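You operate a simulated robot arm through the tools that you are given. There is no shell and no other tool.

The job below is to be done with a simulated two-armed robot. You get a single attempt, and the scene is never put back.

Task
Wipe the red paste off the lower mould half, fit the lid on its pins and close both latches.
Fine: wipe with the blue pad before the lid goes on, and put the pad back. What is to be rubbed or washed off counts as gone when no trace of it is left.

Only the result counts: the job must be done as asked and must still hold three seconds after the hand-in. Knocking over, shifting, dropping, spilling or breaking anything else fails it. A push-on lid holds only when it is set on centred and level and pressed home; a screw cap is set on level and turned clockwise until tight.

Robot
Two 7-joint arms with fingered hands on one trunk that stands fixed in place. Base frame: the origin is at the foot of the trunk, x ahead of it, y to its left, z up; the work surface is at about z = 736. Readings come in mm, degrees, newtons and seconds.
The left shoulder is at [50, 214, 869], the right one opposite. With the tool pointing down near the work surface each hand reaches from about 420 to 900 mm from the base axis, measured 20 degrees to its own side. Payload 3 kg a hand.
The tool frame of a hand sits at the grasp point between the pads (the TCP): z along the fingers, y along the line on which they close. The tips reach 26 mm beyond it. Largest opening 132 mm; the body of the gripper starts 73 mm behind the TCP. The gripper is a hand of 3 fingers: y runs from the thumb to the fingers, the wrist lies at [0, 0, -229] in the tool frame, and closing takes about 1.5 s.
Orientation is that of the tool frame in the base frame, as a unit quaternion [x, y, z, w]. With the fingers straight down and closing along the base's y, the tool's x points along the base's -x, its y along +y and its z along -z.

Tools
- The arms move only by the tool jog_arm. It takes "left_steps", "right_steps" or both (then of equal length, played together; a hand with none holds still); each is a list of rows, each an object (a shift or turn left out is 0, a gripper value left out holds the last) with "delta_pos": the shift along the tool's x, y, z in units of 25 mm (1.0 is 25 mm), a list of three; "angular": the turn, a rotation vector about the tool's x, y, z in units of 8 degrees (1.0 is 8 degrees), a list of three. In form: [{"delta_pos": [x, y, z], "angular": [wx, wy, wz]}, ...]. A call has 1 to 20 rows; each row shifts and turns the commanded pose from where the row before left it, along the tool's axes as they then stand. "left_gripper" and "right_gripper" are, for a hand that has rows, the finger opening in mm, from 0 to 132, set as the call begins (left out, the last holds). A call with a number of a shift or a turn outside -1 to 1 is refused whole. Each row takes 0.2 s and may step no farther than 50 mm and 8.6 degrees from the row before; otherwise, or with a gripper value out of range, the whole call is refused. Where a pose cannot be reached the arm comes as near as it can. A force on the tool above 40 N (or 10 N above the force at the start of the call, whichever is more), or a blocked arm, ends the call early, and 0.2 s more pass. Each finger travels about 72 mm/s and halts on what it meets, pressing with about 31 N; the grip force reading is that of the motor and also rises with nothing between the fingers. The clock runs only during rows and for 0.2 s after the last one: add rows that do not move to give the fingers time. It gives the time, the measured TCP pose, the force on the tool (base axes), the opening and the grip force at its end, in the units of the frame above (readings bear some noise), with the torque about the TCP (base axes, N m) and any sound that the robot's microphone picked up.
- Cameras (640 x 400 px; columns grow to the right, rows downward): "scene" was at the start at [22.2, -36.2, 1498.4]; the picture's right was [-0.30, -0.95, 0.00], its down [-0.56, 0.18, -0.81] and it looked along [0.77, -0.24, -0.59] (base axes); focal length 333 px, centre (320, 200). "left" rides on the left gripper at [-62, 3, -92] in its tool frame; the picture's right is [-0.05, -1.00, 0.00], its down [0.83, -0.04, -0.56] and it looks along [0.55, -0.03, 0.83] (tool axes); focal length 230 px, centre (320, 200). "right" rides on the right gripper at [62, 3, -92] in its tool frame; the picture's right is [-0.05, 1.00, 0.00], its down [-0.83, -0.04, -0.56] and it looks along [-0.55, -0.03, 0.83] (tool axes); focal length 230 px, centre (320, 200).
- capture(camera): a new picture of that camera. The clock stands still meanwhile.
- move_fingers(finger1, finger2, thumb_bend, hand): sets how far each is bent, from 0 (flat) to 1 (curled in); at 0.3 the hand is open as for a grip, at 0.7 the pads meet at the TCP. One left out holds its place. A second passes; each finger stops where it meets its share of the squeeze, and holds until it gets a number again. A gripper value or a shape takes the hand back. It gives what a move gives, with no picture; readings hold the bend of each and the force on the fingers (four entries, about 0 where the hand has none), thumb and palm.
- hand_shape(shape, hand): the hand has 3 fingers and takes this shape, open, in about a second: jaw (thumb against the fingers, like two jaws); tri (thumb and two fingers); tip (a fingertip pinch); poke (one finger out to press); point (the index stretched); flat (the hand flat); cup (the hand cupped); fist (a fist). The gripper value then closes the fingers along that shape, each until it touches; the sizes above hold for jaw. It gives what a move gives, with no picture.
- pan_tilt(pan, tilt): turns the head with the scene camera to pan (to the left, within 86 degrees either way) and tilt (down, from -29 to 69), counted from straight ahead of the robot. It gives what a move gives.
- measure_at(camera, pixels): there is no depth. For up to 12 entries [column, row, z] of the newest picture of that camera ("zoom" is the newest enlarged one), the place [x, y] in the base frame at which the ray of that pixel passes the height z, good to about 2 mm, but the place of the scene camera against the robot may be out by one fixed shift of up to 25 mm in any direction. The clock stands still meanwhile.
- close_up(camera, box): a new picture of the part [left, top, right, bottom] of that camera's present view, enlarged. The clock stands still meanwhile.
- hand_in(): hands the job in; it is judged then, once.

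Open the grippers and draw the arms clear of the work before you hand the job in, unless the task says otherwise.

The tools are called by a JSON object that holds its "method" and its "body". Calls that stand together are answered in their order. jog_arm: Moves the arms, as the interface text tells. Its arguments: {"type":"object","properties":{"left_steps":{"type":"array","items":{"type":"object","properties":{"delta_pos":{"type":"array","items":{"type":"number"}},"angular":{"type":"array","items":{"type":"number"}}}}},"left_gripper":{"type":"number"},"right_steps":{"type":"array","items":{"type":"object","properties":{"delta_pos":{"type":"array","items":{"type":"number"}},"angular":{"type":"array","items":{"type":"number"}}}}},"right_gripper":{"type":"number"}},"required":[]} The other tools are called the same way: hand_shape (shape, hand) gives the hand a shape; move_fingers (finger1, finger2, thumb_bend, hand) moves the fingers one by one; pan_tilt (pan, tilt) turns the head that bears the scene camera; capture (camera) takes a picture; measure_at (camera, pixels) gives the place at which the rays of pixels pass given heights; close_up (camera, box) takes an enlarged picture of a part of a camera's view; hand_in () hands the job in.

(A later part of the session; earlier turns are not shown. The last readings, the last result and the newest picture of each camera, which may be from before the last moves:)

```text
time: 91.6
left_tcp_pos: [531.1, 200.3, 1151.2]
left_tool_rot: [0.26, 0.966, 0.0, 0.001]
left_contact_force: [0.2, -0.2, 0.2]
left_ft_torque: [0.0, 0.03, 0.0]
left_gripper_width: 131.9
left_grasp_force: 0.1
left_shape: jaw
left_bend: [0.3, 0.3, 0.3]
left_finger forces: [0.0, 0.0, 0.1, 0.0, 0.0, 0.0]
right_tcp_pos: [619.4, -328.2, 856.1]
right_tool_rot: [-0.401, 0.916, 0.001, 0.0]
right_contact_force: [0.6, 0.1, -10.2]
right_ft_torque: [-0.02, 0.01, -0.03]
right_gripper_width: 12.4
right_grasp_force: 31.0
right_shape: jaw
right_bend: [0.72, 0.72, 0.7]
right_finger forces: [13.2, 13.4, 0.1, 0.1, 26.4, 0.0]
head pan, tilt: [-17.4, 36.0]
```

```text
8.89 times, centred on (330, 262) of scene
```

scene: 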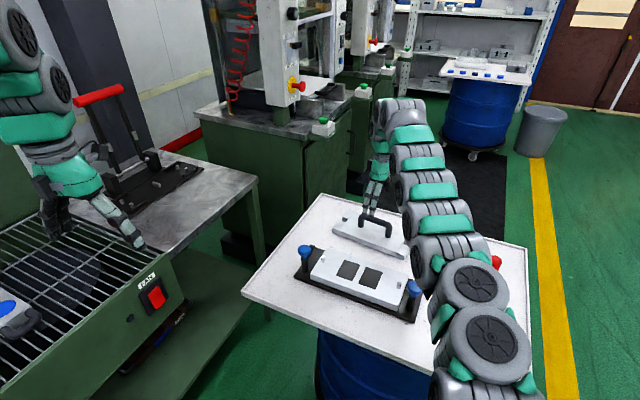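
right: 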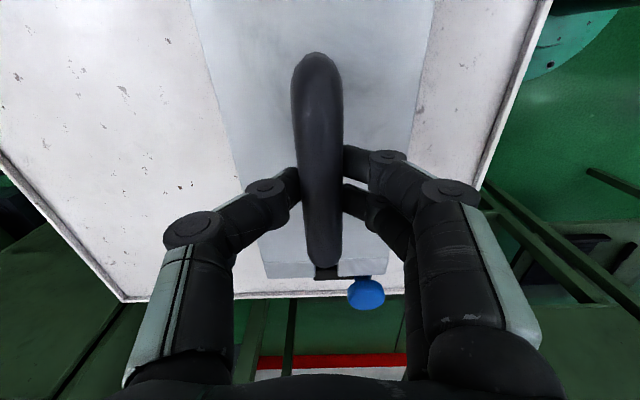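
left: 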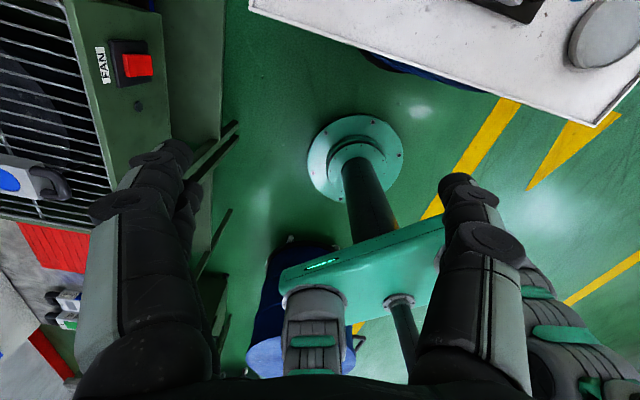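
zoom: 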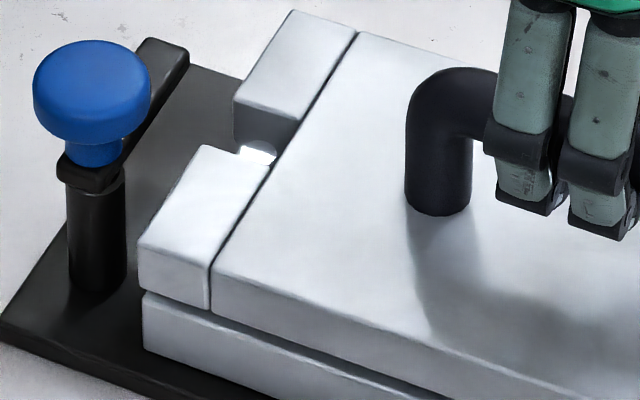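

{"method": "measure_at", "body": {"camera": "zoom", "pixels": [[139, 286, 778], [144, 294, 770], [143, 297, 770], [208, 309, 778], [210, 316, 770], [256, 155, 785]]}}

```text
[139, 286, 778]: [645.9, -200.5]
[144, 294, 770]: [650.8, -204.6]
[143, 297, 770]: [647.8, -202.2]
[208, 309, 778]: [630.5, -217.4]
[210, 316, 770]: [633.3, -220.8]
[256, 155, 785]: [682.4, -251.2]
```

Lid and mould corners agree within about 1-2 mm at both ends. I lower the last 7 mm in small steps and watch the force.

{"method": "jog_arm", "body": {"right_steps": [{"delta_pos": [0, 0, 0.06]}, {"delta_pos": [0, 0, 0.06]}, {"delta_pos": [0, 0, 0.06]}, {"delta_pos": [0, 0, 0.06]}, {"delta_pos": [0, 0, 0]}]}}

```text
time: 92.8
left_tcp_pos: [531.4, 200.8, 1150.1]
left_tool_rot: [0.261, 0.965, 0.0, 0.0]
left_contact_force: [-0.1, 0.0, -0.5]
left_ft_torque: [0.0, 0.02, 0.03]
left_gripper_width: 131.9
left_grasp_force: 0.2
left_shape: jaw
left_bend: [0.3, 0.3, 0.3]
left_finger forces: [0.1, 0.0, 0.1, 0.0, 0.1, 0.0]
right_tcp_pos: [620.1, -328.8, 850.5]
right_tool_rot: [-0.402, 0.916, 0.0, -0.001]
right_contact_force: [-0.5, -0.3, -9.3]
right_ft_torque: [0.02, -0.01, -0.04]
right_gripper_width: 12.5
right_grasp_force: 31.3
right_shape: jaw
right_bend: [0.72, 0.72, 0.7]
right_finger forces: [13.1, 13.5, 0.1, 0.1, 26.3, 0.0]
head pan, tilt: [-17.4, 36.0]
```

{"method": "jog_arm", "body": {"right_steps": [{"delta_pos": [0, 0, 0.04]}, {"delta_pos": [0, 0, 0.04]}, {"delta_pos": [0, 0, 0.04]}, {"delta_pos": [0, 0, 0]}]}}

{"method": "close_up", "body": {"camera": "scene", "box": [312, 232, 412, 312]}}

```text
time: 93.8
left_tcp_pos: [531.2, 199.7, 1150.8]
left_tool_rot: [0.26, 0.966, 0.001, 0.001]
left_contact_force: [0.0, -0.6, 0.2]
left_ft_torque: [0.03, 0.01, 0.0]
left_gripper_width: 132.0
left_grasp_force: 0.1
left_shape: jaw
left_bend: [0.3, 0.3, 0.3]
left_finger forces: [0.1, 0.1, 0.0, 0.0, 0.0, 0.1]
right_tcp_pos: [619.1, -327.7, 846.0]
right_tool_rot: [-0.401, 0.916, 0.0, 0.0]
right_contact_force: [0.6, -0.5, -8.8]
right_ft_torque: [0.07, 0.02, -0.01]
right_gripper_width: 12.3
right_grasp_force: 31.1
right_shape: jaw
right_bend: [0.72, 0.72, 0.7]
right_finger forces: [13.2, 12.8, 0.0, 0.0, 26.4, 0.1]
head pan, tilt: [-17.4, 36.0]
```

```text
5.00 times, centred on (362, 272) of scene
```

zoom: 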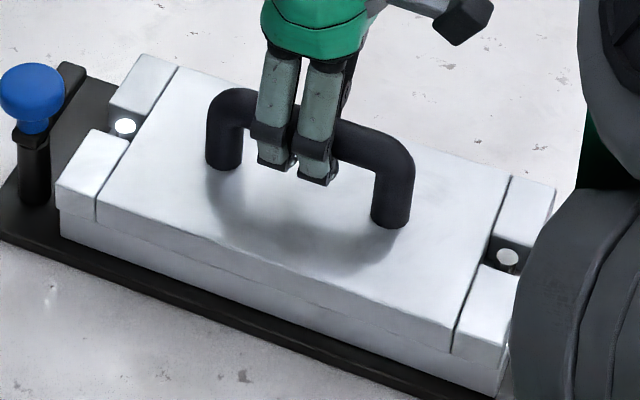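

Both pins stand centred in their slots, at (125,125) and (507,257), and contact is just beginning. I lower 1 mm at a time until the lid bears on the mould.

{"method": "jog_arm", "body": {"right_steps": [{"delta_pos": [0, 0, 0.03]}, {"delta_pos": [0, 0, 0.03]}, {"delta_pos": [0, 0, 0]}]}}

```text
time: 94.6
left_tcp_pos: [531.9, 200.5, 1151.3]
left_tool_rot: [0.261, 0.965, 0.0, 0.0]
left_contact_force: [0.6, 0.8, -0.6]
left_ft_torque: [0.0, 0.03, 0.0]
left_gripper_width: 131.8
left_grasp_force: 0.2
left_shape: jaw
left_bend: [0.3, 0.3, 0.3]
left_finger forces: [0.1, 0.0, 0.0, 0.1, 0.0, 0.1]
right_tcp_pos: [620.5, -327.6, 845.1]
right_tool_rot: [-0.401, 0.916, 0.0, 0.0]
right_contact_force: [-1.6, -0.6, 0.2]
right_ft_torque: [0.03, 0.05, 0.03]
right_gripper_width: 12.7
right_grasp_force: 31.1
right_shape: jaw
right_bend: [0.72, 0.72, 0.71]
right_finger forces: [12.4, 12.3, 0.0, 0.0, 25.6, 0.0]
head pan, tilt: [-17.4, 36.0]
```

The lid is now borne by the mould (0.2 N). I press about 1 mm further to seat it and look at the edges.

{"method": "jog_arm", "body": {"right_steps": [{"delta_pos": [0, 0, 0.03]}, {"delta_pos": [0, 0, 0]}]}}

{"method": "close_up", "body": {"camera": "scene", "box": [308, 240, 348, 285]}}

{"method": "close_up", "body": {"camera": "scene", "box": [376, 268, 424, 308]}}

```text
time: 95.2
left_tcp_pos: [530.5, 199.6, 1150.7]
left_tool_rot: [0.26, 0.966, -0.001, 0.001]
left_contact_force: [-0.5, 0.0, -0.5]
left_ft_torque: [-0.02, 0.02, -0.01]
left_gripper_width: 131.9
left_grasp_force: 0.1
left_shape: jaw
left_bend: [0.3, 0.3, 0.3]
left_finger forces: [0.0, 0.1, 0.0, 0.0, 0.0, 0.1]
right_tcp_pos: [620.4, -327.6, 844.1]
right_tool_rot: [-0.401, 0.916, -0.001, 0.0]
right_contact_force: [1.4, -3.5, 5.1]
right_ft_torque: [-0.03, -0.01, -0.04]
right_gripper_width: 12.7
right_grasp_force: 30.2
right_shape: jaw
right_bend: [0.72, 0.72, 0.71]
right_finger forces: [11.4, 11.2, 0.1, 0.0, 25.9, 0.0]
head pan, tilt: [-17.4, 36.0]
```

```text
8.89 times, centred on (328, 262) of scene
```

zoom: 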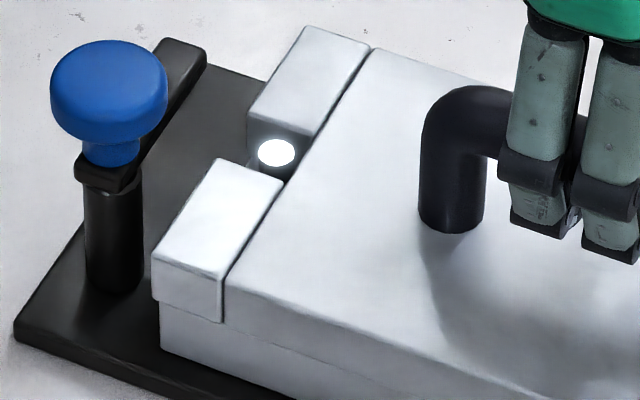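

```text
10.00 times, centred on (400, 288) of scene
```

zoom: 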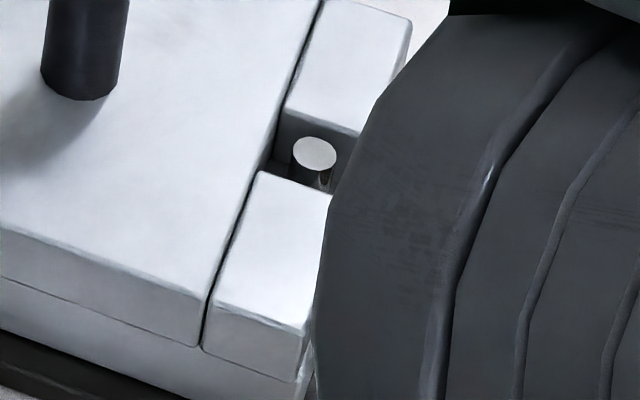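

The lid is down flat with pins visible in both slots. I check the crosswise centring of the far pin in its slot with the hand camera.

{"method": "capture", "body": {"camera": "right"}}

{"method": "close_up", "body": {"camera": "right", "box": [256, 230, 416, 330]}}

{"method": "close_up", "body": {"camera": "scene", "box": [318, 244, 338, 264]}}

{"method": "close_up", "body": {"camera": "scene", "box": [392, 274, 412, 294]}}

```text
taken
```

right: 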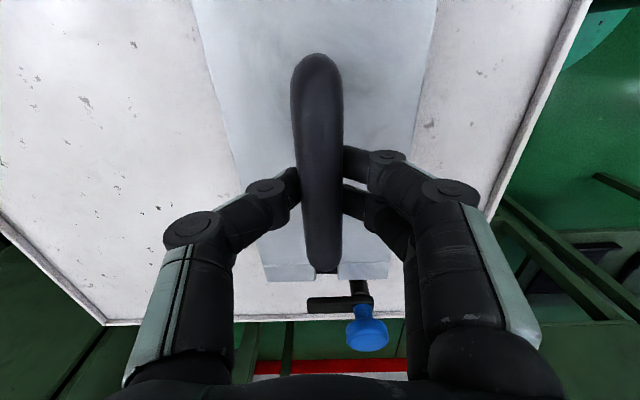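

```text
4.00 times, centred on (336, 280) of right
```

zoom: 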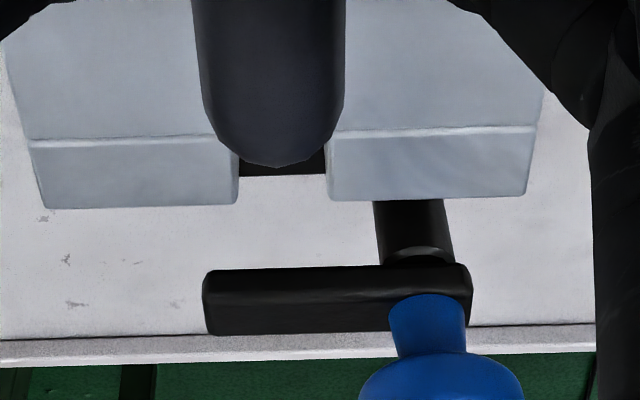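

```text
16.00 times, centred on (328, 254) of scene
```

zoom: 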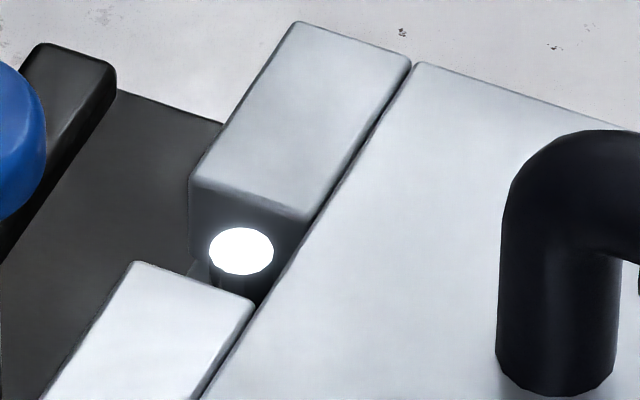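

```text
16.00 times, centred on (402, 284) of scene
```

zoom: 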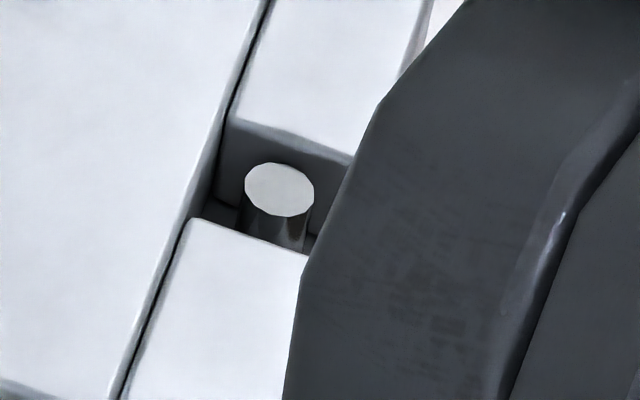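

Both pins sit centred in their slots (about 0.51-0.54 across, 0.47-0.49 along). I press a little more firmly to be sure it is home.

{"method": "jog_arm", "body": {"right_steps": [{"delta_pos": [0, 0, 0.05]}, {"delta_pos": [0, 0, 0.03]}, {"delta_pos": [0, 0, 0]}]}}

```text
time: 96.0
left_tcp_pos: [530.1, 199.6, 1150.3]
left_tool_rot: [0.26, 0.966, -0.001, 0.0]
left_contact_force: [0.3, -0.3, -0.1]
left_ft_torque: [-0.05, 0.02, -0.01]
left_gripper_width: 132.0
left_grasp_force: 0.1
left_shape: jaw
left_bend: [0.3, 0.3, 0.3]
left_finger forces: [0.0, 0.0, 0.0, 0.0, 0.0, 0.0]
right_tcp_pos: [618.7, -326.6, 843.7]
right_tool_rot: [-0.401, 0.916, 0.001, 0.0]
right_contact_force: [3.3, -1.0, -2.5]
right_ft_torque: [-0.01, 0.0, -0.06]
right_gripper_width: 12.4
right_grasp_force: 31.3
right_shape: jaw
right_bend: [0.72, 0.72, 0.72]
right_finger forces: [11.0, 10.8, 0.0, 0.0, 23.3, 0.1]
head pan, tilt: [-17.4, 36.0]
```

The bar now just slides in the fingers, so the lid is fully down. I open the fingers and rise straight up.

{"method": "jog_arm", "body": {"right_steps": [{"delta_pos": [0, 0, 0]}, {"delta_pos": [0, 0, 0]}, {"delta_pos": [0, 0, 0]}, {"delta_pos": [0, 0, 0]}, {"delta_pos": [0, 0, 0]}, {"delta_pos": [0, 0, -0.3]}, {"delta_pos": [0, 0, -0.7]}, {"delta_pos": [0, 0, -1]}, {"delta_pos": [0, 0, -1]}, {"delta_pos": [0, 0, -1]}, {"delta_pos": [0, 0, -0.6]}, {"delta_pos": [0, 0, 0]}], "right_gripper": 90}}

{"method": "capture", "body": {"camera": "right"}}

{"method": "capture", "body": {"camera": "scene"}}

{"method": "close_up", "body": {"camera": "scene", "box": [290, 230, 434, 330]}}

```text
time: 98.6
left_tcp_pos: [530.9, 198.9, 1151.9]
left_tool_rot: [0.261, 0.965, 0.0, 0.001]
left_contact_force: [0.6, -0.7, 0.4]
left_ft_torque: [0.01, -0.01, -0.02]
left_gripper_width: 132.2
left_grasp_force: 0.0
left_shape: jaw
left_bend: [0.3, 0.3, 0.3]
left_finger forces: [0.1, 0.0, 0.0, 0.0, 0.0, 0.0]
right_tcp_pos: [620.1, -325.0, 959.4]
right_tool_rot: [-0.401, 0.916, 0.0, 0.001]
right_contact_force: [0.3, -0.3, -0.2]
right_ft_torque: [0.03, 0.0, -0.01]
right_gripper_width: 89.9
right_grasp_force: 0.1
right_shape: jaw
right_bend: [0.69, 0.69, 0.66]
right_finger forces: [0.0, 0.0, 0.0, 0.0, 0.0, 0.0]
head pan, tilt: [-17.4, 36.0]
```

```text
taken
```

right: 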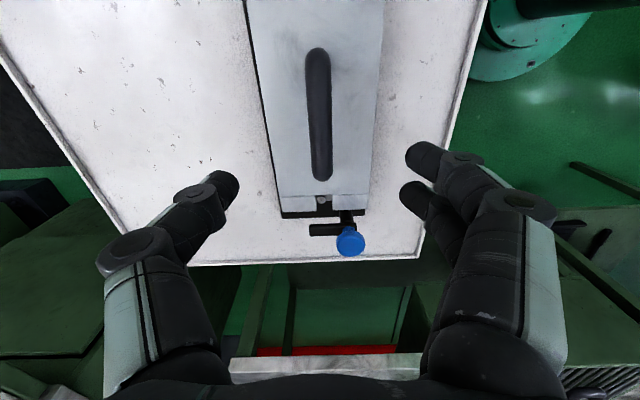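

```text
taken
```

scene: 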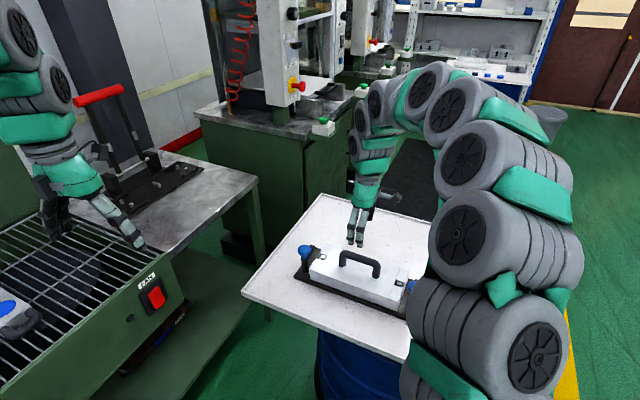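

```text
4.00 times, centred on (362, 280) of scene
```

zoom: 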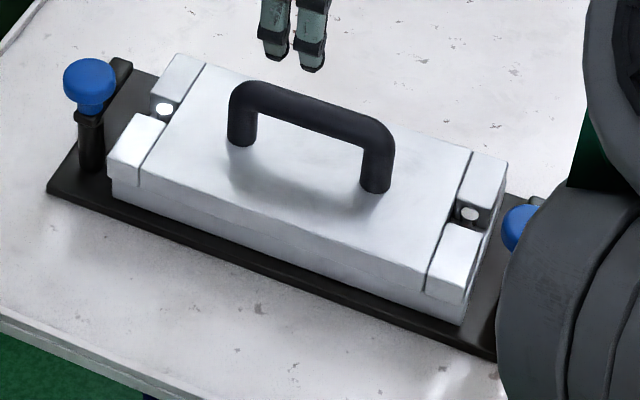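

The lid sits on the mould, handle upright, both pins showing in the slots. I zoom the hand camera on the left latch and slot to measure them.

{"method": "close_up", "body": {"camera": "right", "box": [260, 170, 400, 270]}}

{"method": "measure_at", "body": {"camera": "zoom", "pixels": [[289, 133, 788], [262, 118, 788], [317, 118, 788], [405, 296, 825], [405, 330, 815], [230, 240, 800], [230, 275, 800], [410, 230, 800], [395, 180, 744], [95, 195, 744], [470, 172, 788], [100, 205, 770]]}}

```text
4.00 times, centred on (330, 220) of right
```

zoom: 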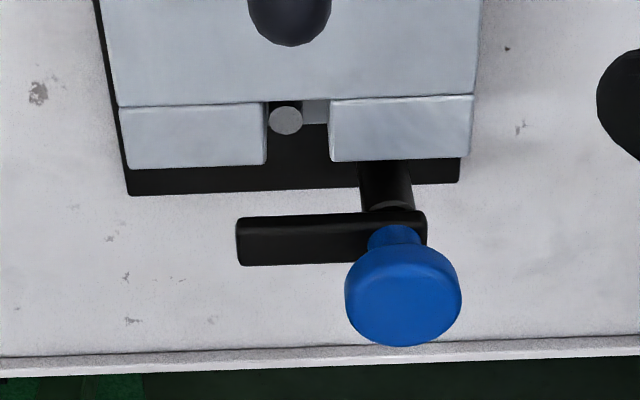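

```text
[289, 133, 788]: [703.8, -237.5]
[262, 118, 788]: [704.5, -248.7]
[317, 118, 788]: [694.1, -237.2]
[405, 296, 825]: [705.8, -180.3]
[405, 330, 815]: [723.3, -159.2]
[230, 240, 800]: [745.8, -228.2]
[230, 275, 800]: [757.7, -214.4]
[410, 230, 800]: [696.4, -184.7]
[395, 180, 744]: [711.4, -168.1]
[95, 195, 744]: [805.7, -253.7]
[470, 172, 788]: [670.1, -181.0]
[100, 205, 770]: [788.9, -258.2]
```

In this view the left pin stands off-centre in its slot (pin centre x=287, slot centre x=298), so the lid is about 4 mm too far toward the robot side. I move the camera back along the mould to see the other end too.

{"method": "jog_arm", "body": {"right_steps": [{"delta_pos": [0.6, 0, 0]}, {"delta_pos": [0.8, 0, 0]}, {"delta_pos": [0.6, 0, 0]}, {"delta_pos": [0, 0, 0]}, {"delta_pos": [0, 0, 0]}]}}

{"method": "capture", "body": {"camera": "right"}}

{"method": "close_up", "body": {"camera": "right", "box": [230, 0, 430, 125]}}

{"method": "close_up", "body": {"camera": "right", "box": [260, 140, 400, 240]}}

```text
time: 99.8
left_tcp_pos: [529.9, 200.1, 1151.5]
left_tool_rot: [0.26, 0.966, 0.0, 0.0]
left_contact_force: [0.3, 0.5, -0.3]
left_ft_torque: [-0.02, -0.01, 0.02]
left_gripper_width: 131.9
left_grasp_force: 0.0
left_shape: jaw
left_bend: [0.3, 0.3, 0.3]
left_finger forces: [0.0, 0.1, 0.0, 0.0, 0.1, 0.1]
right_tcp_pos: [586.1, -365.7, 956.3]
right_tool_rot: [-0.402, 0.916, 0.0, 0.0]
right_contact_force: [1.7, -0.1, 0.9]
right_ft_torque: [-0.04, -0.01, 0.01]
right_gripper_width: 89.5
right_grasp_force: 0.1
right_shape: jaw
right_bend: [0.69, 0.69, 0.66]
right_finger forces: [0.0, 0.0, 0.1, 0.0, 0.0, 0.0]
head pan, tilt: [-17.4, 36.0]
```

```text
taken
```

right: 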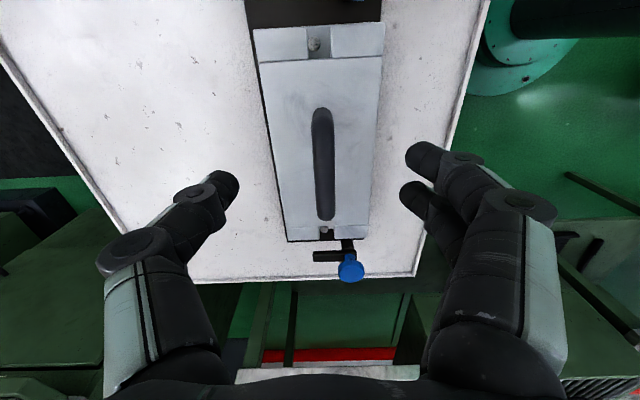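

```text
3.20 times, centred on (330, 62) of right
```

zoom: 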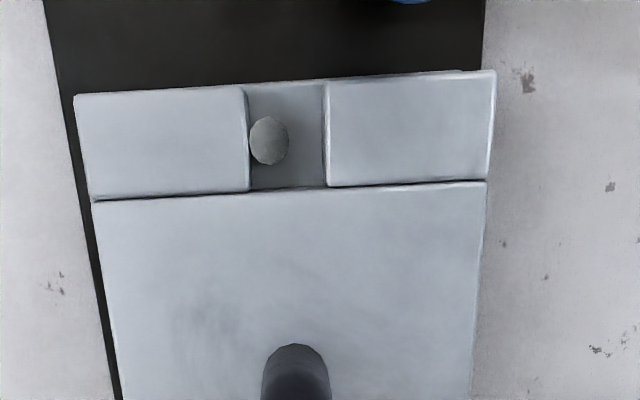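

```text
4.00 times, centred on (330, 190) of right
```

zoom: 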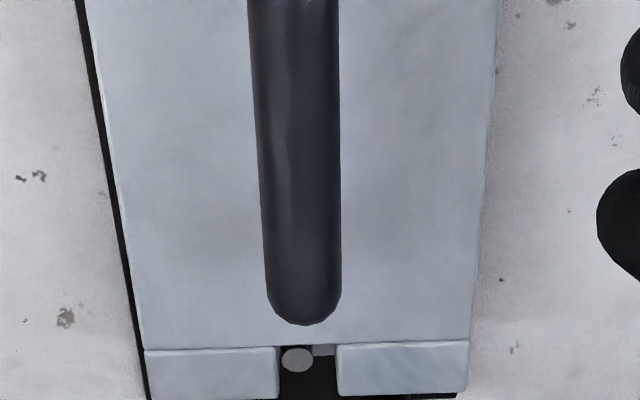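

At both ends the pin stands close to the far slot wall: the lid must go about 4.5 mm further away from the robot (+v). I go back over the handle, and grip it again.

{"method": "jog_arm", "body": {"right_steps": [{"delta_pos": [-0.6, 0, 0]}, {"delta_pos": [-0.8, 0, 0]}, {"delta_pos": [-0.6, 0, 0]}, {"delta_pos": [0, 0, 0.8]}, {"delta_pos": [0, 0, 0.9]}, {"delta_pos": [0, 0, 0.9]}, {"delta_pos": [0, 0, 0.9]}, {"delta_pos": [0, 0, 0.8]}, {"delta_pos": [0, 0, 0]}, {"delta_pos": [0, 0, 0]}]}}

{"method": "capture", "body": {"camera": "right"}}

```text
time: 102.0
left_tcp_pos: [530.4, 199.9, 1151.7]
left_tool_rot: [0.261, 0.965, 0.0, 0.0]
left_contact_force: [-0.3, 0.4, -1.2]
left_ft_torque: [0.01, 0.01, 0.02]
left_gripper_width: 131.7
left_grasp_force: 0.0
left_shape: jaw
left_bend: [0.3, 0.3, 0.3]
left_finger forces: [0.1, 0.0, 0.0, 0.0, 0.0, 0.1]
right_tcp_pos: [619.4, -328.0, 849.4]
right_tool_rot: [-0.401, 0.916, 0.0, 0.0]
right_contact_force: [-0.5, 0.0, 0.7]
right_ft_torque: [-0.01, 0.0, 0.0]
right_gripper_width: 89.7
right_grasp_force: 0.1
right_shape: jaw
right_bend: [0.69, 0.69, 0.66]
right_finger forces: [0.0, 0.1, 0.1, 0.0, 0.1, 0.1]
head pan, tilt: [-17.4, 36.0]
```

```text
taken
```

right: 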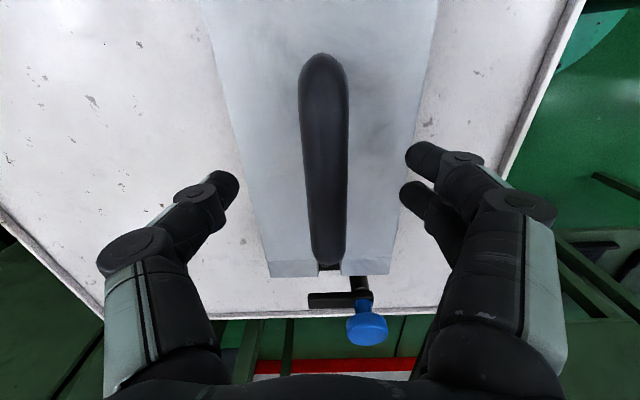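

The bar sits about 3 mm toward the fingers' side, so the lid had moved when the fingers opened. I shift the hand 1.4 mm toward +v and close, which draws the bar back to the middle.

{"method": "jog_arm", "body": {"right_steps": [{"delta_pos": [0, -0.056, 0.06]}, {"delta_pos": [0, 0, 0]}, {"delta_pos": [0, 0, 0]}, {"delta_pos": [0, 0, 0]}, {"delta_pos": [0, 0, 0]}, {"delta_pos": [0, 0, 0]}, {"delta_pos": [0, 0, 0]}, {"delta_pos": [0, 0, 0]}], "right_gripper": 8}}

{"method": "capture", "body": {"camera": "right"}}

{"method": "close_up", "body": {"camera": "scene", "box": [318, 244, 338, 264]}}

{"method": "close_up", "body": {"camera": "scene", "box": [392, 274, 412, 294]}}

```text
time: 103.8
left_tcp_pos: [531.5, 199.1, 1150.4]
left_tool_rot: [0.26, 0.965, 0.001, 0.0]
left_contact_force: [-0.1, -1.0, -0.5]
left_ft_torque: [0.03, -0.03, 0.02]
left_gripper_width: 132.0
left_grasp_force: 0.0
left_shape: jaw
left_bend: [0.3, 0.3, 0.3]
left_finger forces: [0.1, 0.1, 0.0, 0.0, 0.0, 0.0]
right_tcp_pos: [622.0, -330.3, 849.2]
right_tool_rot: [-0.401, 0.916, -0.001, -0.001]
right_contact_force: [0.3, 0.7, -0.8]
right_ft_torque: [-0.01, -0.05, -0.01]
right_gripper_width: 11.7
right_grasp_force: 30.4
right_shape: jaw
right_bend: [0.72, 0.72, 0.7]
right_finger forces: [13.8, 13.9, 0.1, 0.0, 26.9, 0.0]
head pan, tilt: [-17.4, 36.0]
```

```text
taken
```

right: 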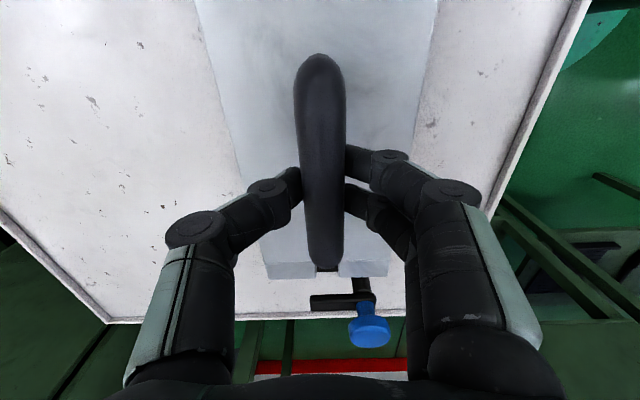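

```text
16.00 times, centred on (328, 254) of scene
```

zoom: 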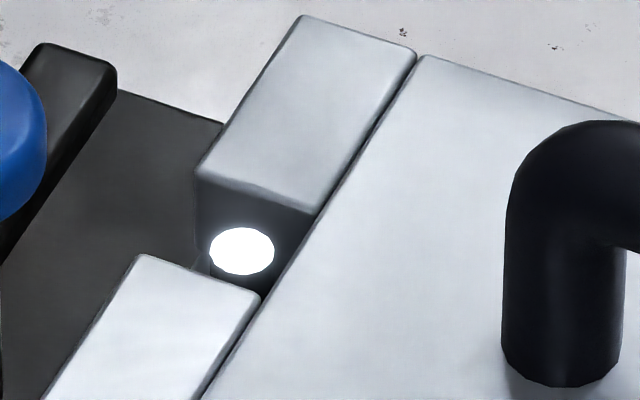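

```text
16.00 times, centred on (402, 284) of scene
```

zoom: 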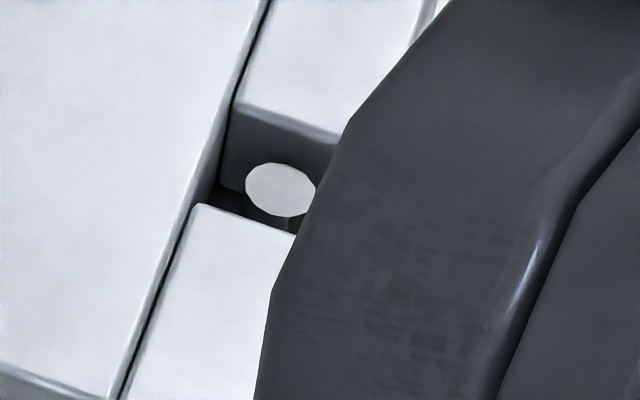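

The lid is now within about 1 mm of centre at both pins. I release gently by opening in small increments.

{"method": "jog_arm", "body": {"right_steps": [{"delta_pos": [0, 0, 0]}, {"delta_pos": [0, 0, 0]}], "right_gripper": 12}}

{"method": "jog_arm", "body": {"right_steps": [{"delta_pos": [0, 0, 0]}, {"delta_pos": [0, 0, 0]}], "right_gripper": 15}}

{"method": "jog_arm", "body": {"right_steps": [{"delta_pos": [0, 0, 0]}, {"delta_pos": [0, 0, 0]}], "right_gripper": 22}}

{"method": "jog_arm", "body": {"right_steps": [{"delta_pos": [0, 0, 0]}, {"delta_pos": [0, 0, 0]}, {"delta_pos": [0, 0, 0]}], "right_gripper": 70}}

{"method": "close_up", "body": {"camera": "scene", "box": [318, 244, 338, 264]}}

{"method": "close_up", "body": {"camera": "scene", "box": [392, 274, 412, 294]}}

```text
time: 104.4
left_tcp_pos: [530.9, 200.5, 1150.4]
left_tool_rot: [0.261, 0.965, 0.0, 0.0]
left_contact_force: [-0.5, -0.3, -0.5]
left_ft_torque: [0.01, -0.04, -0.04]
left_gripper_width: 131.8
left_grasp_force: 0.0
left_shape: jaw
left_bend: [0.3, 0.3, 0.3]
left_finger forces: [0.0, 0.1, 0.0, 0.1, 0.0, 0.0]
right_tcp_pos: [621.4, -330.3, 848.8]
right_tool_rot: [-0.401, 0.916, 0.0, 0.0]
right_contact_force: [-1.0, 0.5, -3.9]
right_ft_torque: [0.0, 0.03, -0.03]
right_gripper_width: 13.0
right_grasp_force: 0.0
right_shape: jaw
right_bend: [0.71, 0.71, 0.7]
right_finger forces: [1.9, 1.8, 0.0, 0.0, 1.5, 0.1]
head pan, tilt: [-17.4, 36.0]
```

```text
time: 105.0
left_tcp_pos: [530.5, 199.4, 1151.3]
left_tool_rot: [0.26, 0.966, -0.001, 0.0]
left_contact_force: [1.0, -0.1, -0.6]
left_ft_torque: [-0.03, 0.0, -0.01]
left_gripper_width: 132.0
left_grasp_force: 0.1
left_shape: jaw
left_bend: [0.3, 0.3, 0.3]
left_finger forces: [0.1, 0.0, 0.0, 0.0, 0.0, 0.0]
right_tcp_pos: [621.0, -330.3, 848.1]
right_tool_rot: [-0.402, 0.916, 0.0, 0.0]
right_contact_force: [-0.1, 0.4, -2.4]
right_ft_torque: [0.0, 0.03, 0.01]
right_gripper_width: 14.8
right_grasp_force: 0.0
right_shape: jaw
right_bend: [0.71, 0.71, 0.7]
right_finger forces: [1.1, 1.0, 0.1, 0.1, 0.7, 0.0]
head pan, tilt: [-17.4, 36.0]
```

```text
time: 105.6
left_tcp_pos: [530.4, 199.5, 1150.4]
left_tool_rot: [0.261, 0.965, 0.0, 0.0]
left_contact_force: [0.2, 0.0, 0.6]
left_ft_torque: [-0.01, 0.02, -0.02]
left_gripper_width: 131.7
left_grasp_force: 0.1
left_shape: jaw
left_bend: [0.3, 0.3, 0.3]
left_finger forces: [0.0, 0.0, 0.1, 0.0, 0.0, 0.0]
right_tcp_pos: [620.7, -331.4, 848.8]
right_tool_rot: [-0.401, 0.916, 0.0, 0.0]
right_contact_force: [-0.7, -0.1, 0.0]
right_ft_torque: [0.0, 0.0, -0.04]
right_gripper_width: 21.6
right_grasp_force: 0.0
right_shape: jaw
right_bend: [0.73, 0.73, 0.7]
right_finger forces: [0.0, 0.0, 0.0, 0.0, 0.0, 0.1]
head pan, tilt: [-17.4, 36.0]
```

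```text
time: 106.4
left_tcp_pos: [530.2, 199.7, 1152.0]
left_tool_rot: [0.261, 0.965, 0.001, 0.0]
left_contact_force: [0.1, 0.5, -1.0]
left_ft_torque: [0.0, -0.01, 0.01]
left_gripper_width: 132.2
left_grasp_force: 0.2
left_shape: jaw
left_bend: [0.3, 0.3, 0.3]
left_finger forces: [0.1, 0.1, 0.0, 0.1, 0.0, 0.1]
right_tcp_pos: [621.9, -330.4, 848.3]
right_tool_rot: [-0.401, 0.916, 0.0, 0.0]
right_contact_force: [-0.5, 1.1, 0.7]
right_ft_torque: [0.03, 0.03, -0.01]
right_gripper_width: 69.5
right_grasp_force: 0.0
right_shape: jaw
right_bend: [0.72, 0.72, 0.7]
right_finger forces: [0.0, 0.0, 0.0, 0.0, 0.0, 0.1]
head pan, tilt: [-17.4, 36.0]
```

```text
16.00 times, centred on (328, 254) of scene
```

zoom: 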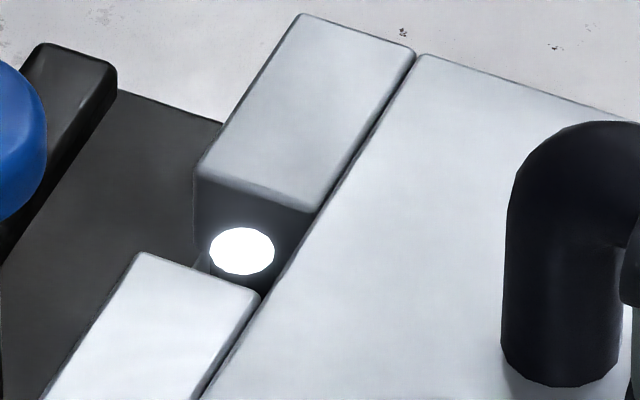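

```text
16.00 times, centred on (402, 284) of scene
```

zoom: 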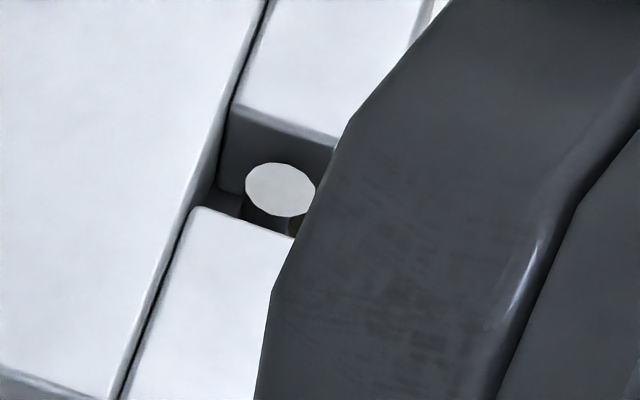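

The lid stayed put on release. I rise and verify both slots from above with the hand camera.

{"method": "jog_arm", "body": {"right_steps": [{"delta_pos": [0, 0, -0.4]}, {"delta_pos": [0, 0, -0.8]}, {"delta_pos": [0, 0, -1]}, {"delta_pos": [0, 0, -1]}, {"delta_pos": [0, 0, -1]}, {"delta_pos": [0.8, 0, 0]}, {"delta_pos": [0.8, 0, 0]}, {"delta_pos": [0.4, 0, 0]}, {"delta_pos": [0, 0, 0]}, {"delta_pos": [0, 0, 0]}], "right_gripper": 90}}

{"method": "close_up", "body": {"camera": "right", "box": [230, 0, 430, 125]}}

{"method": "close_up", "body": {"camera": "right", "box": [260, 180, 400, 280]}}

```text
time: 108.6
left_tcp_pos: [529.8, 199.3, 1150.8]
left_tool_rot: [0.261, 0.965, 0.0, 0.0]
left_contact_force: [0.7, -0.3, 0.4]
left_ft_torque: [-0.01, -0.02, -0.02]
left_gripper_width: 131.9
left_grasp_force: 0.0
left_shape: jaw
left_bend: [0.3, 0.3, 0.3]
left_finger forces: [0.0, 0.0, 0.0, 0.1, 0.1, 0.0]
right_tcp_pos: [586.5, -366.8, 955.2]
right_tool_rot: [-0.401, 0.916, 0.0, 0.0]
right_contact_force: [0.2, 0.0, 0.6]
right_ft_torque: [0.0, -0.04, 0.04]
right_gripper_width: 89.8
right_grasp_force: 0.1
right_shape: jaw
right_bend: [0.69, 0.69, 0.66]
right_finger forces: [0.0, 0.0, 0.0, 0.1, 0.1, 0.1]
head pan, tilt: [-17.4, 36.0]
```

```text
3.20 times, centred on (330, 62) of right
```

zoom: 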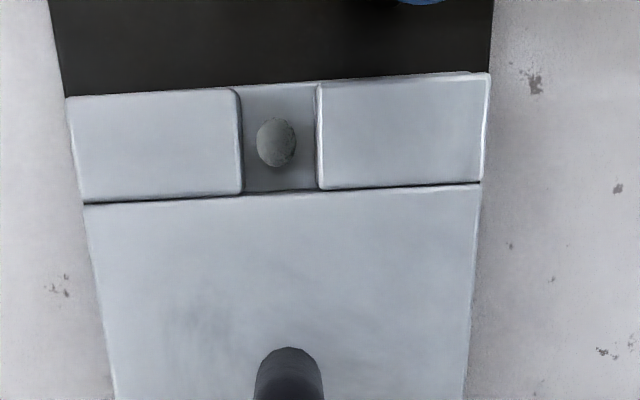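

```text
4.00 times, centred on (330, 230) of right
```

zoom: 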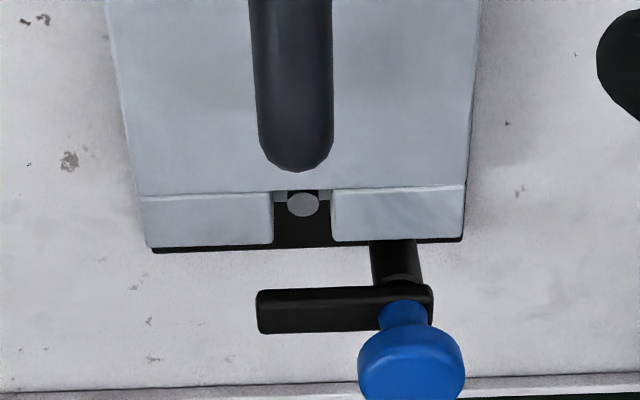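

The lid is now centred at both pins (R pin 276 vs slot 280, L pin 303 vs 302). Now the latches: I measure the left knob and bar from this view first, then move above it for a second view.

{"method": "close_up", "body": {"camera": "right", "box": [300, 215, 400, 295]}}

{"method": "measure_at", "body": {"camera": "zoom", "pixels": [[373, 310, 800], [373, 310, 830], [270, 230, 800]]}}

```text
5.00 times, centred on (350, 255) of right
```

zoom: 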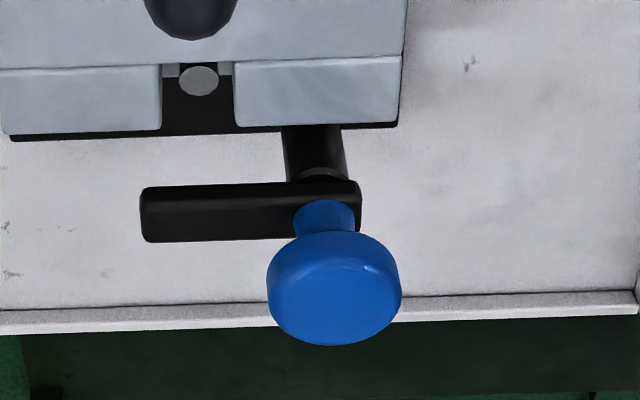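

```text
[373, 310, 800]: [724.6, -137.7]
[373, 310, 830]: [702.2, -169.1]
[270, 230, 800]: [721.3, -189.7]
```

{"method": "measure_at", "body": {"camera": "zoom", "pixels": [[335, 300, 825], [335, 300, 835], [335, 300, 845], [143, 241, 795], [143, 241, 805], [143, 241, 815], [141, 188, 785], [141, 188, 795], [360, 181, 785], [360, 181, 795]]}}

{"method": "jog_arm", "body": {"right_steps": [{"delta_pos": [-0.984, 0.14, 0]}, {"delta_pos": [-0.984, 0.14, 0]}, {"delta_pos": [-0.984, 0.14, 0]}, {"delta_pos": [-0.984, 0.14, 0]}, {"delta_pos": [-0.984, 0.14, 0]}, {"delta_pos": [-0.984, 0.14, 0]}, {"delta_pos": [-0.984, 0.14, 0]}, {"delta_pos": [-0.984, 0.14, 0]}, {"delta_pos": [-0.984, 0.14, 0]}, {"delta_pos": [-0.984, 0.14, 0]}, {"delta_pos": [0, 0, 0]}, {"delta_pos": [0, 0, 0]}]}}

{"method": "capture", "body": {"camera": "right"}}

{"method": "close_up", "body": {"camera": "right", "box": [250, 10, 410, 110]}}

```text
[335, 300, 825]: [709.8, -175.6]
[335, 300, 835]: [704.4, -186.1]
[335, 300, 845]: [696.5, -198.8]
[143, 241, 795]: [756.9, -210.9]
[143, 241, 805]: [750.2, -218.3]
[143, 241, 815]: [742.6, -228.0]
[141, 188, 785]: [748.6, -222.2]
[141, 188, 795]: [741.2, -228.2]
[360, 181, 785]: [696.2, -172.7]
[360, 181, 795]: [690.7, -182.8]
```

```text
time: 111.2
left_tcp_pos: [531.0, 200.1, 1150.7]
left_tool_rot: [0.26, 0.966, -0.001, 0.001]
left_contact_force: [0.2, 1.0, 0.4]
left_ft_torque: [-0.01, -0.01, 0.0]
left_gripper_width: 131.8
left_grasp_force: 0.0
left_shape: jaw
left_bend: [0.3, 0.3, 0.3]
left_finger forces: [0.0, 0.0, 0.0, 0.0, 0.0, 0.0]
right_tcp_pos: [728.8, -161.1, 954.4]
right_tool_rot: [-0.4, 0.916, 0.001, 0.0]
right_contact_force: [0.4, 0.3, 0.5]
right_ft_torque: [0.03, 0.02, -0.02]
right_gripper_width: 89.5
right_grasp_force: 0.0
right_shape: jaw
right_bend: [0.69, 0.69, 0.66]
right_finger forces: [0.1, 0.0, 0.1, 0.0, 0.0, 0.0]
head pan, tilt: [-17.4, 36.0]
```

```text
taken
```

right: 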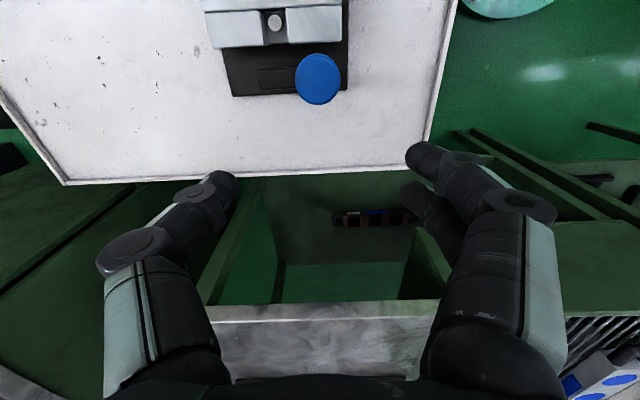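

```text
4.00 times, centred on (330, 60) of right
```

zoom: 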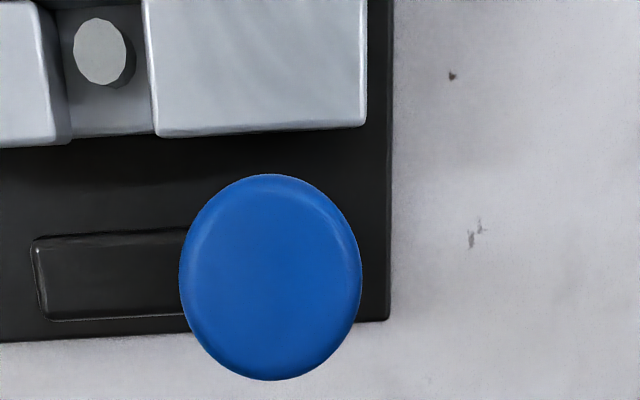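

From nearly straight above, the knob's top centre is at zoom (270,275), the bar beneath points left to (40,280). I measure these.

{"method": "measure_at", "body": {"camera": "zoom", "pixels": [[270, 277, 825], [270, 277, 835], [270, 277, 845], [180, 277, 830], [361, 277, 830], [270, 175, 830], [270, 380, 830], [38, 240, 800], [50, 320, 800], [185, 230, 800], [190, 315, 800], [101, 52, 788]]}}

```text
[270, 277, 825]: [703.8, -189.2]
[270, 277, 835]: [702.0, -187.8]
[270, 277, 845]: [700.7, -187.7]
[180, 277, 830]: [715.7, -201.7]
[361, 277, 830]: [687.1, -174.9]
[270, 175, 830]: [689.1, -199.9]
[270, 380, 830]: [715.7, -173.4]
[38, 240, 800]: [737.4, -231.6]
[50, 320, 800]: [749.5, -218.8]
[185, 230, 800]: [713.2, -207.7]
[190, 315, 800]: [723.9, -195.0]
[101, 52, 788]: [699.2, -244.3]
```

The left knob's axis is at (702,-188), 39 mm across, top at about z=835; the bar top is at about 804 and lid top 788. I go over the knob and descend with the fingers open around it to z=838.

{"method": "jog_arm", "body": {"right_steps": [{"delta_pos": [0.76, 0.03, 0]}, {"delta_pos": [0.76, 0.03, 0]}, {"delta_pos": [0, 0, 0.9]}, {"delta_pos": [0, 0, 0.9]}, {"delta_pos": [0, 0, 0.9]}, {"delta_pos": [0, 0, 0.5]}, {"delta_pos": [0, 0, 0]}, {"delta_pos": [0, 0, 0]}]}}

{"method": "capture", "body": {"camera": "right"}}

{"method": "close_up", "body": {"camera": "scene", "box": [270, 190, 380, 280]}}

```text
time: 113.0
left_tcp_pos: [530.9, 199.5, 1151.6]
left_tool_rot: [0.26, 0.966, 0.0, 0.0]
left_contact_force: [0.5, 0.5, 0.0]
left_ft_torque: [0.06, 0.01, 0.0]
left_gripper_width: 131.9
left_grasp_force: 0.0
left_shape: jaw
left_bend: [0.3, 0.3, 0.3]
left_finger forces: [0.0, 0.0, 0.0, 0.1, 0.1, 0.1]
right_tcp_pos: [699.5, -188.6, 876.0]
right_tool_rot: [-0.401, 0.916, 0.0, 0.0]
right_contact_force: [1.2, 0.4, -0.4]
right_ft_torque: [-0.02, 0.01, -0.01]
right_gripper_width: 89.8
right_grasp_force: 0.0
right_shape: jaw
right_bend: [0.69, 0.69, 0.66]
right_finger forces: [0.0, 0.0, 0.1, 0.0, 0.1, 0.1]
head pan, tilt: [-17.4, 36.0]
```

```text
taken
```

right: 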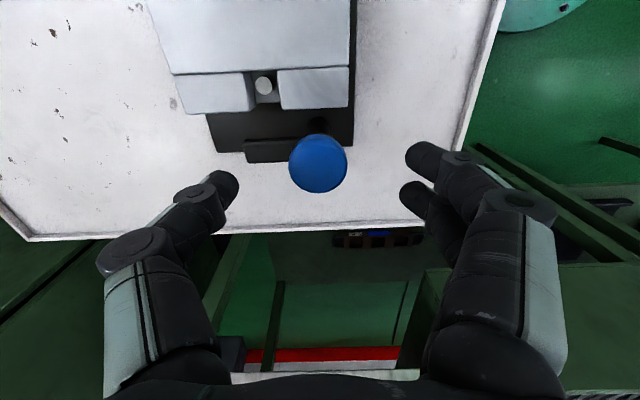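

```text
4.44 times, centred on (325, 235) of scene
```

zoom: 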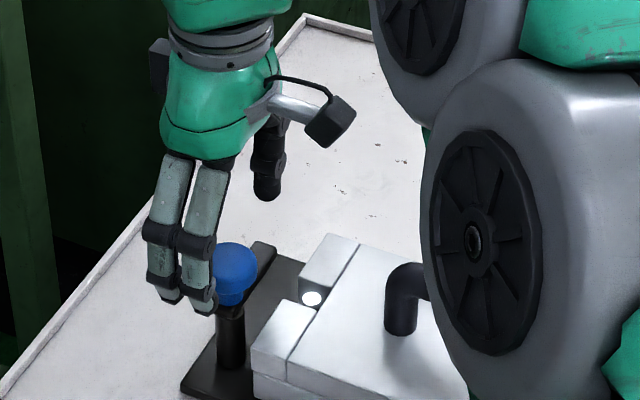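

The knob is under the TCP within about 1 mm. I make the small correction and descend to z=838.

{"method": "jog_arm", "body": {"right_steps": [{"delta_pos": [0, -0.05, 0.4]}, {"delta_pos": [0, 0, 0.5]}, {"delta_pos": [0, 0, 0.5]}, {"delta_pos": [0, 0, 0.12]}, {"delta_pos": [0, 0, 0]}, {"delta_pos": [0, 0, 0]}], "right_gripper": 80}}

{"method": "capture", "body": {"camera": "right"}}

{"method": "close_up", "body": {"camera": "scene", "box": [280, 210, 352, 280]}}

```text
time: 114.4
left_tcp_pos: [530.3, 198.9, 1151.2]
left_tool_rot: [0.261, 0.965, 0.0, 0.0]
left_contact_force: [-0.1, -0.1, 0.0]
left_ft_torque: [-0.01, -0.02, -0.01]
left_gripper_width: 131.8
left_grasp_force: 0.0
left_shape: jaw
left_bend: [0.3, 0.3, 0.3]
left_finger forces: [0.0, 0.0, 0.1, 0.0, 0.0, 0.1]
right_tcp_pos: [700.2, -191.6, 835.1]
right_tool_rot: [-0.402, 0.916, 0.0, -0.001]
right_contact_force: [0.6, 0.2, 0.4]
right_ft_torque: [-0.01, 0.03, 0.01]
right_gripper_width: 80.6
right_grasp_force: 0.1
right_shape: jaw
right_bend: [0.71, 0.71, 0.71]
right_finger forces: [0.0, 0.0, 0.0, 0.0, 0.0, 0.0]
head pan, tilt: [-17.4, 36.0]
```

```text
taken
```

right: 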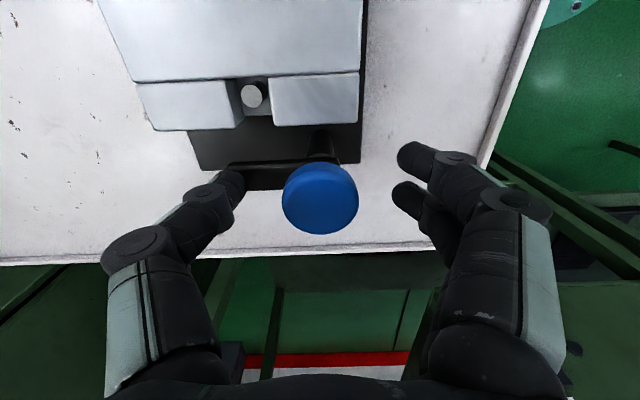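

```text
5.71 times, centred on (316, 245) of scene
```

zoom: 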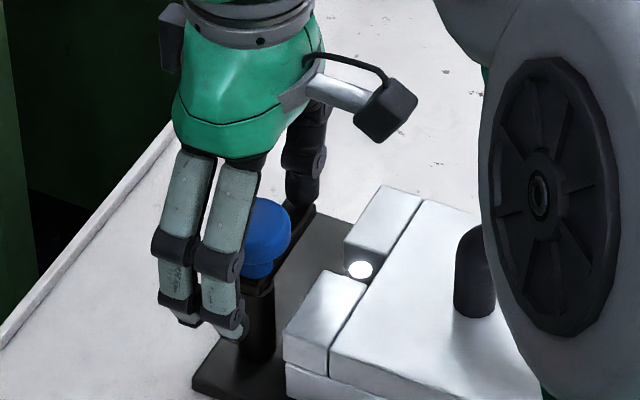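

The knob is exactly centred between thumb and fingers. I close the grip on it.

{"method": "jog_arm", "body": {"right_steps": [{"delta_pos": [0, 0, 0]}, {"delta_pos": [0, 0, 0]}, {"delta_pos": [0, 0, 0]}, {"delta_pos": [0, 0, 0]}, {"delta_pos": [0, 0, 0]}], "right_gripper": 20}}

{"method": "capture", "body": {"camera": "right"}}

{"method": "close_up", "body": {"camera": "scene", "box": [280, 210, 352, 280]}}

```text
time: 115.6
left_tcp_pos: [530.7, 199.8, 1151.5]
left_tool_rot: [0.26, 0.966, 0.001, 0.0]
left_contact_force: [-0.6, -0.8, 0.1]
left_ft_torque: [0.02, 0.01, -0.01]
left_gripper_width: 132.0
left_grasp_force: 0.0
left_shape: jaw
left_bend: [0.3, 0.3, 0.3]
left_finger forces: [0.1, 0.0, 0.0, 0.1, 0.1, 0.0]
right_tcp_pos: [700.9, -190.9, 835.2]
right_tool_rot: [-0.401, 0.916, 0.0, 0.0]
right_contact_force: [2.8, -2.5, 0.5]
right_ft_torque: [-0.01, -0.05, -0.02]
right_gripper_width: 21.5
right_grasp_force: 0.0
right_shape: jaw
right_bend: [0.73, 0.73, 0.7]
right_finger forces: [0.0, 0.0, 0.0, 0.0, 2.7, 0.0]
head pan, tilt: [-17.4, 36.0]
```

```text
taken
```

right: 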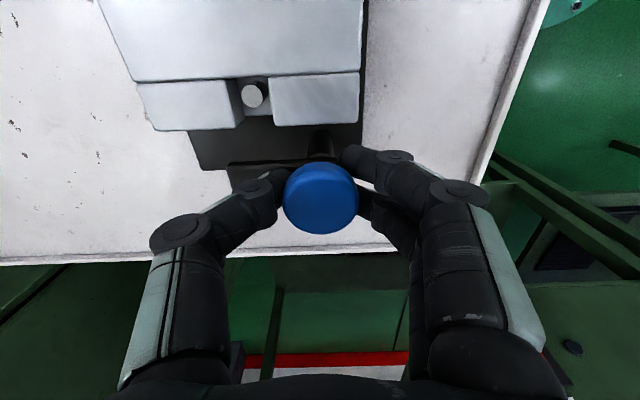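

```text
5.71 times, centred on (316, 245) of scene
```

zoom: 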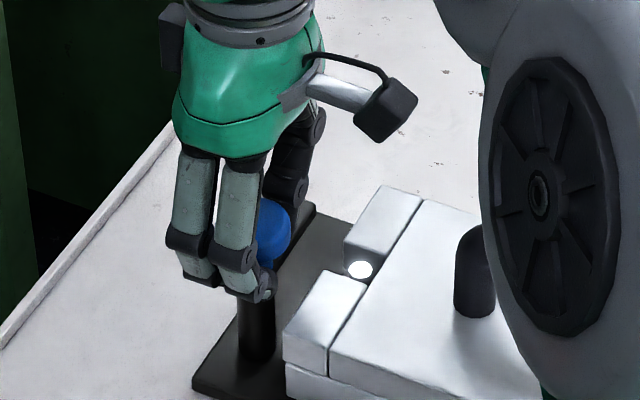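

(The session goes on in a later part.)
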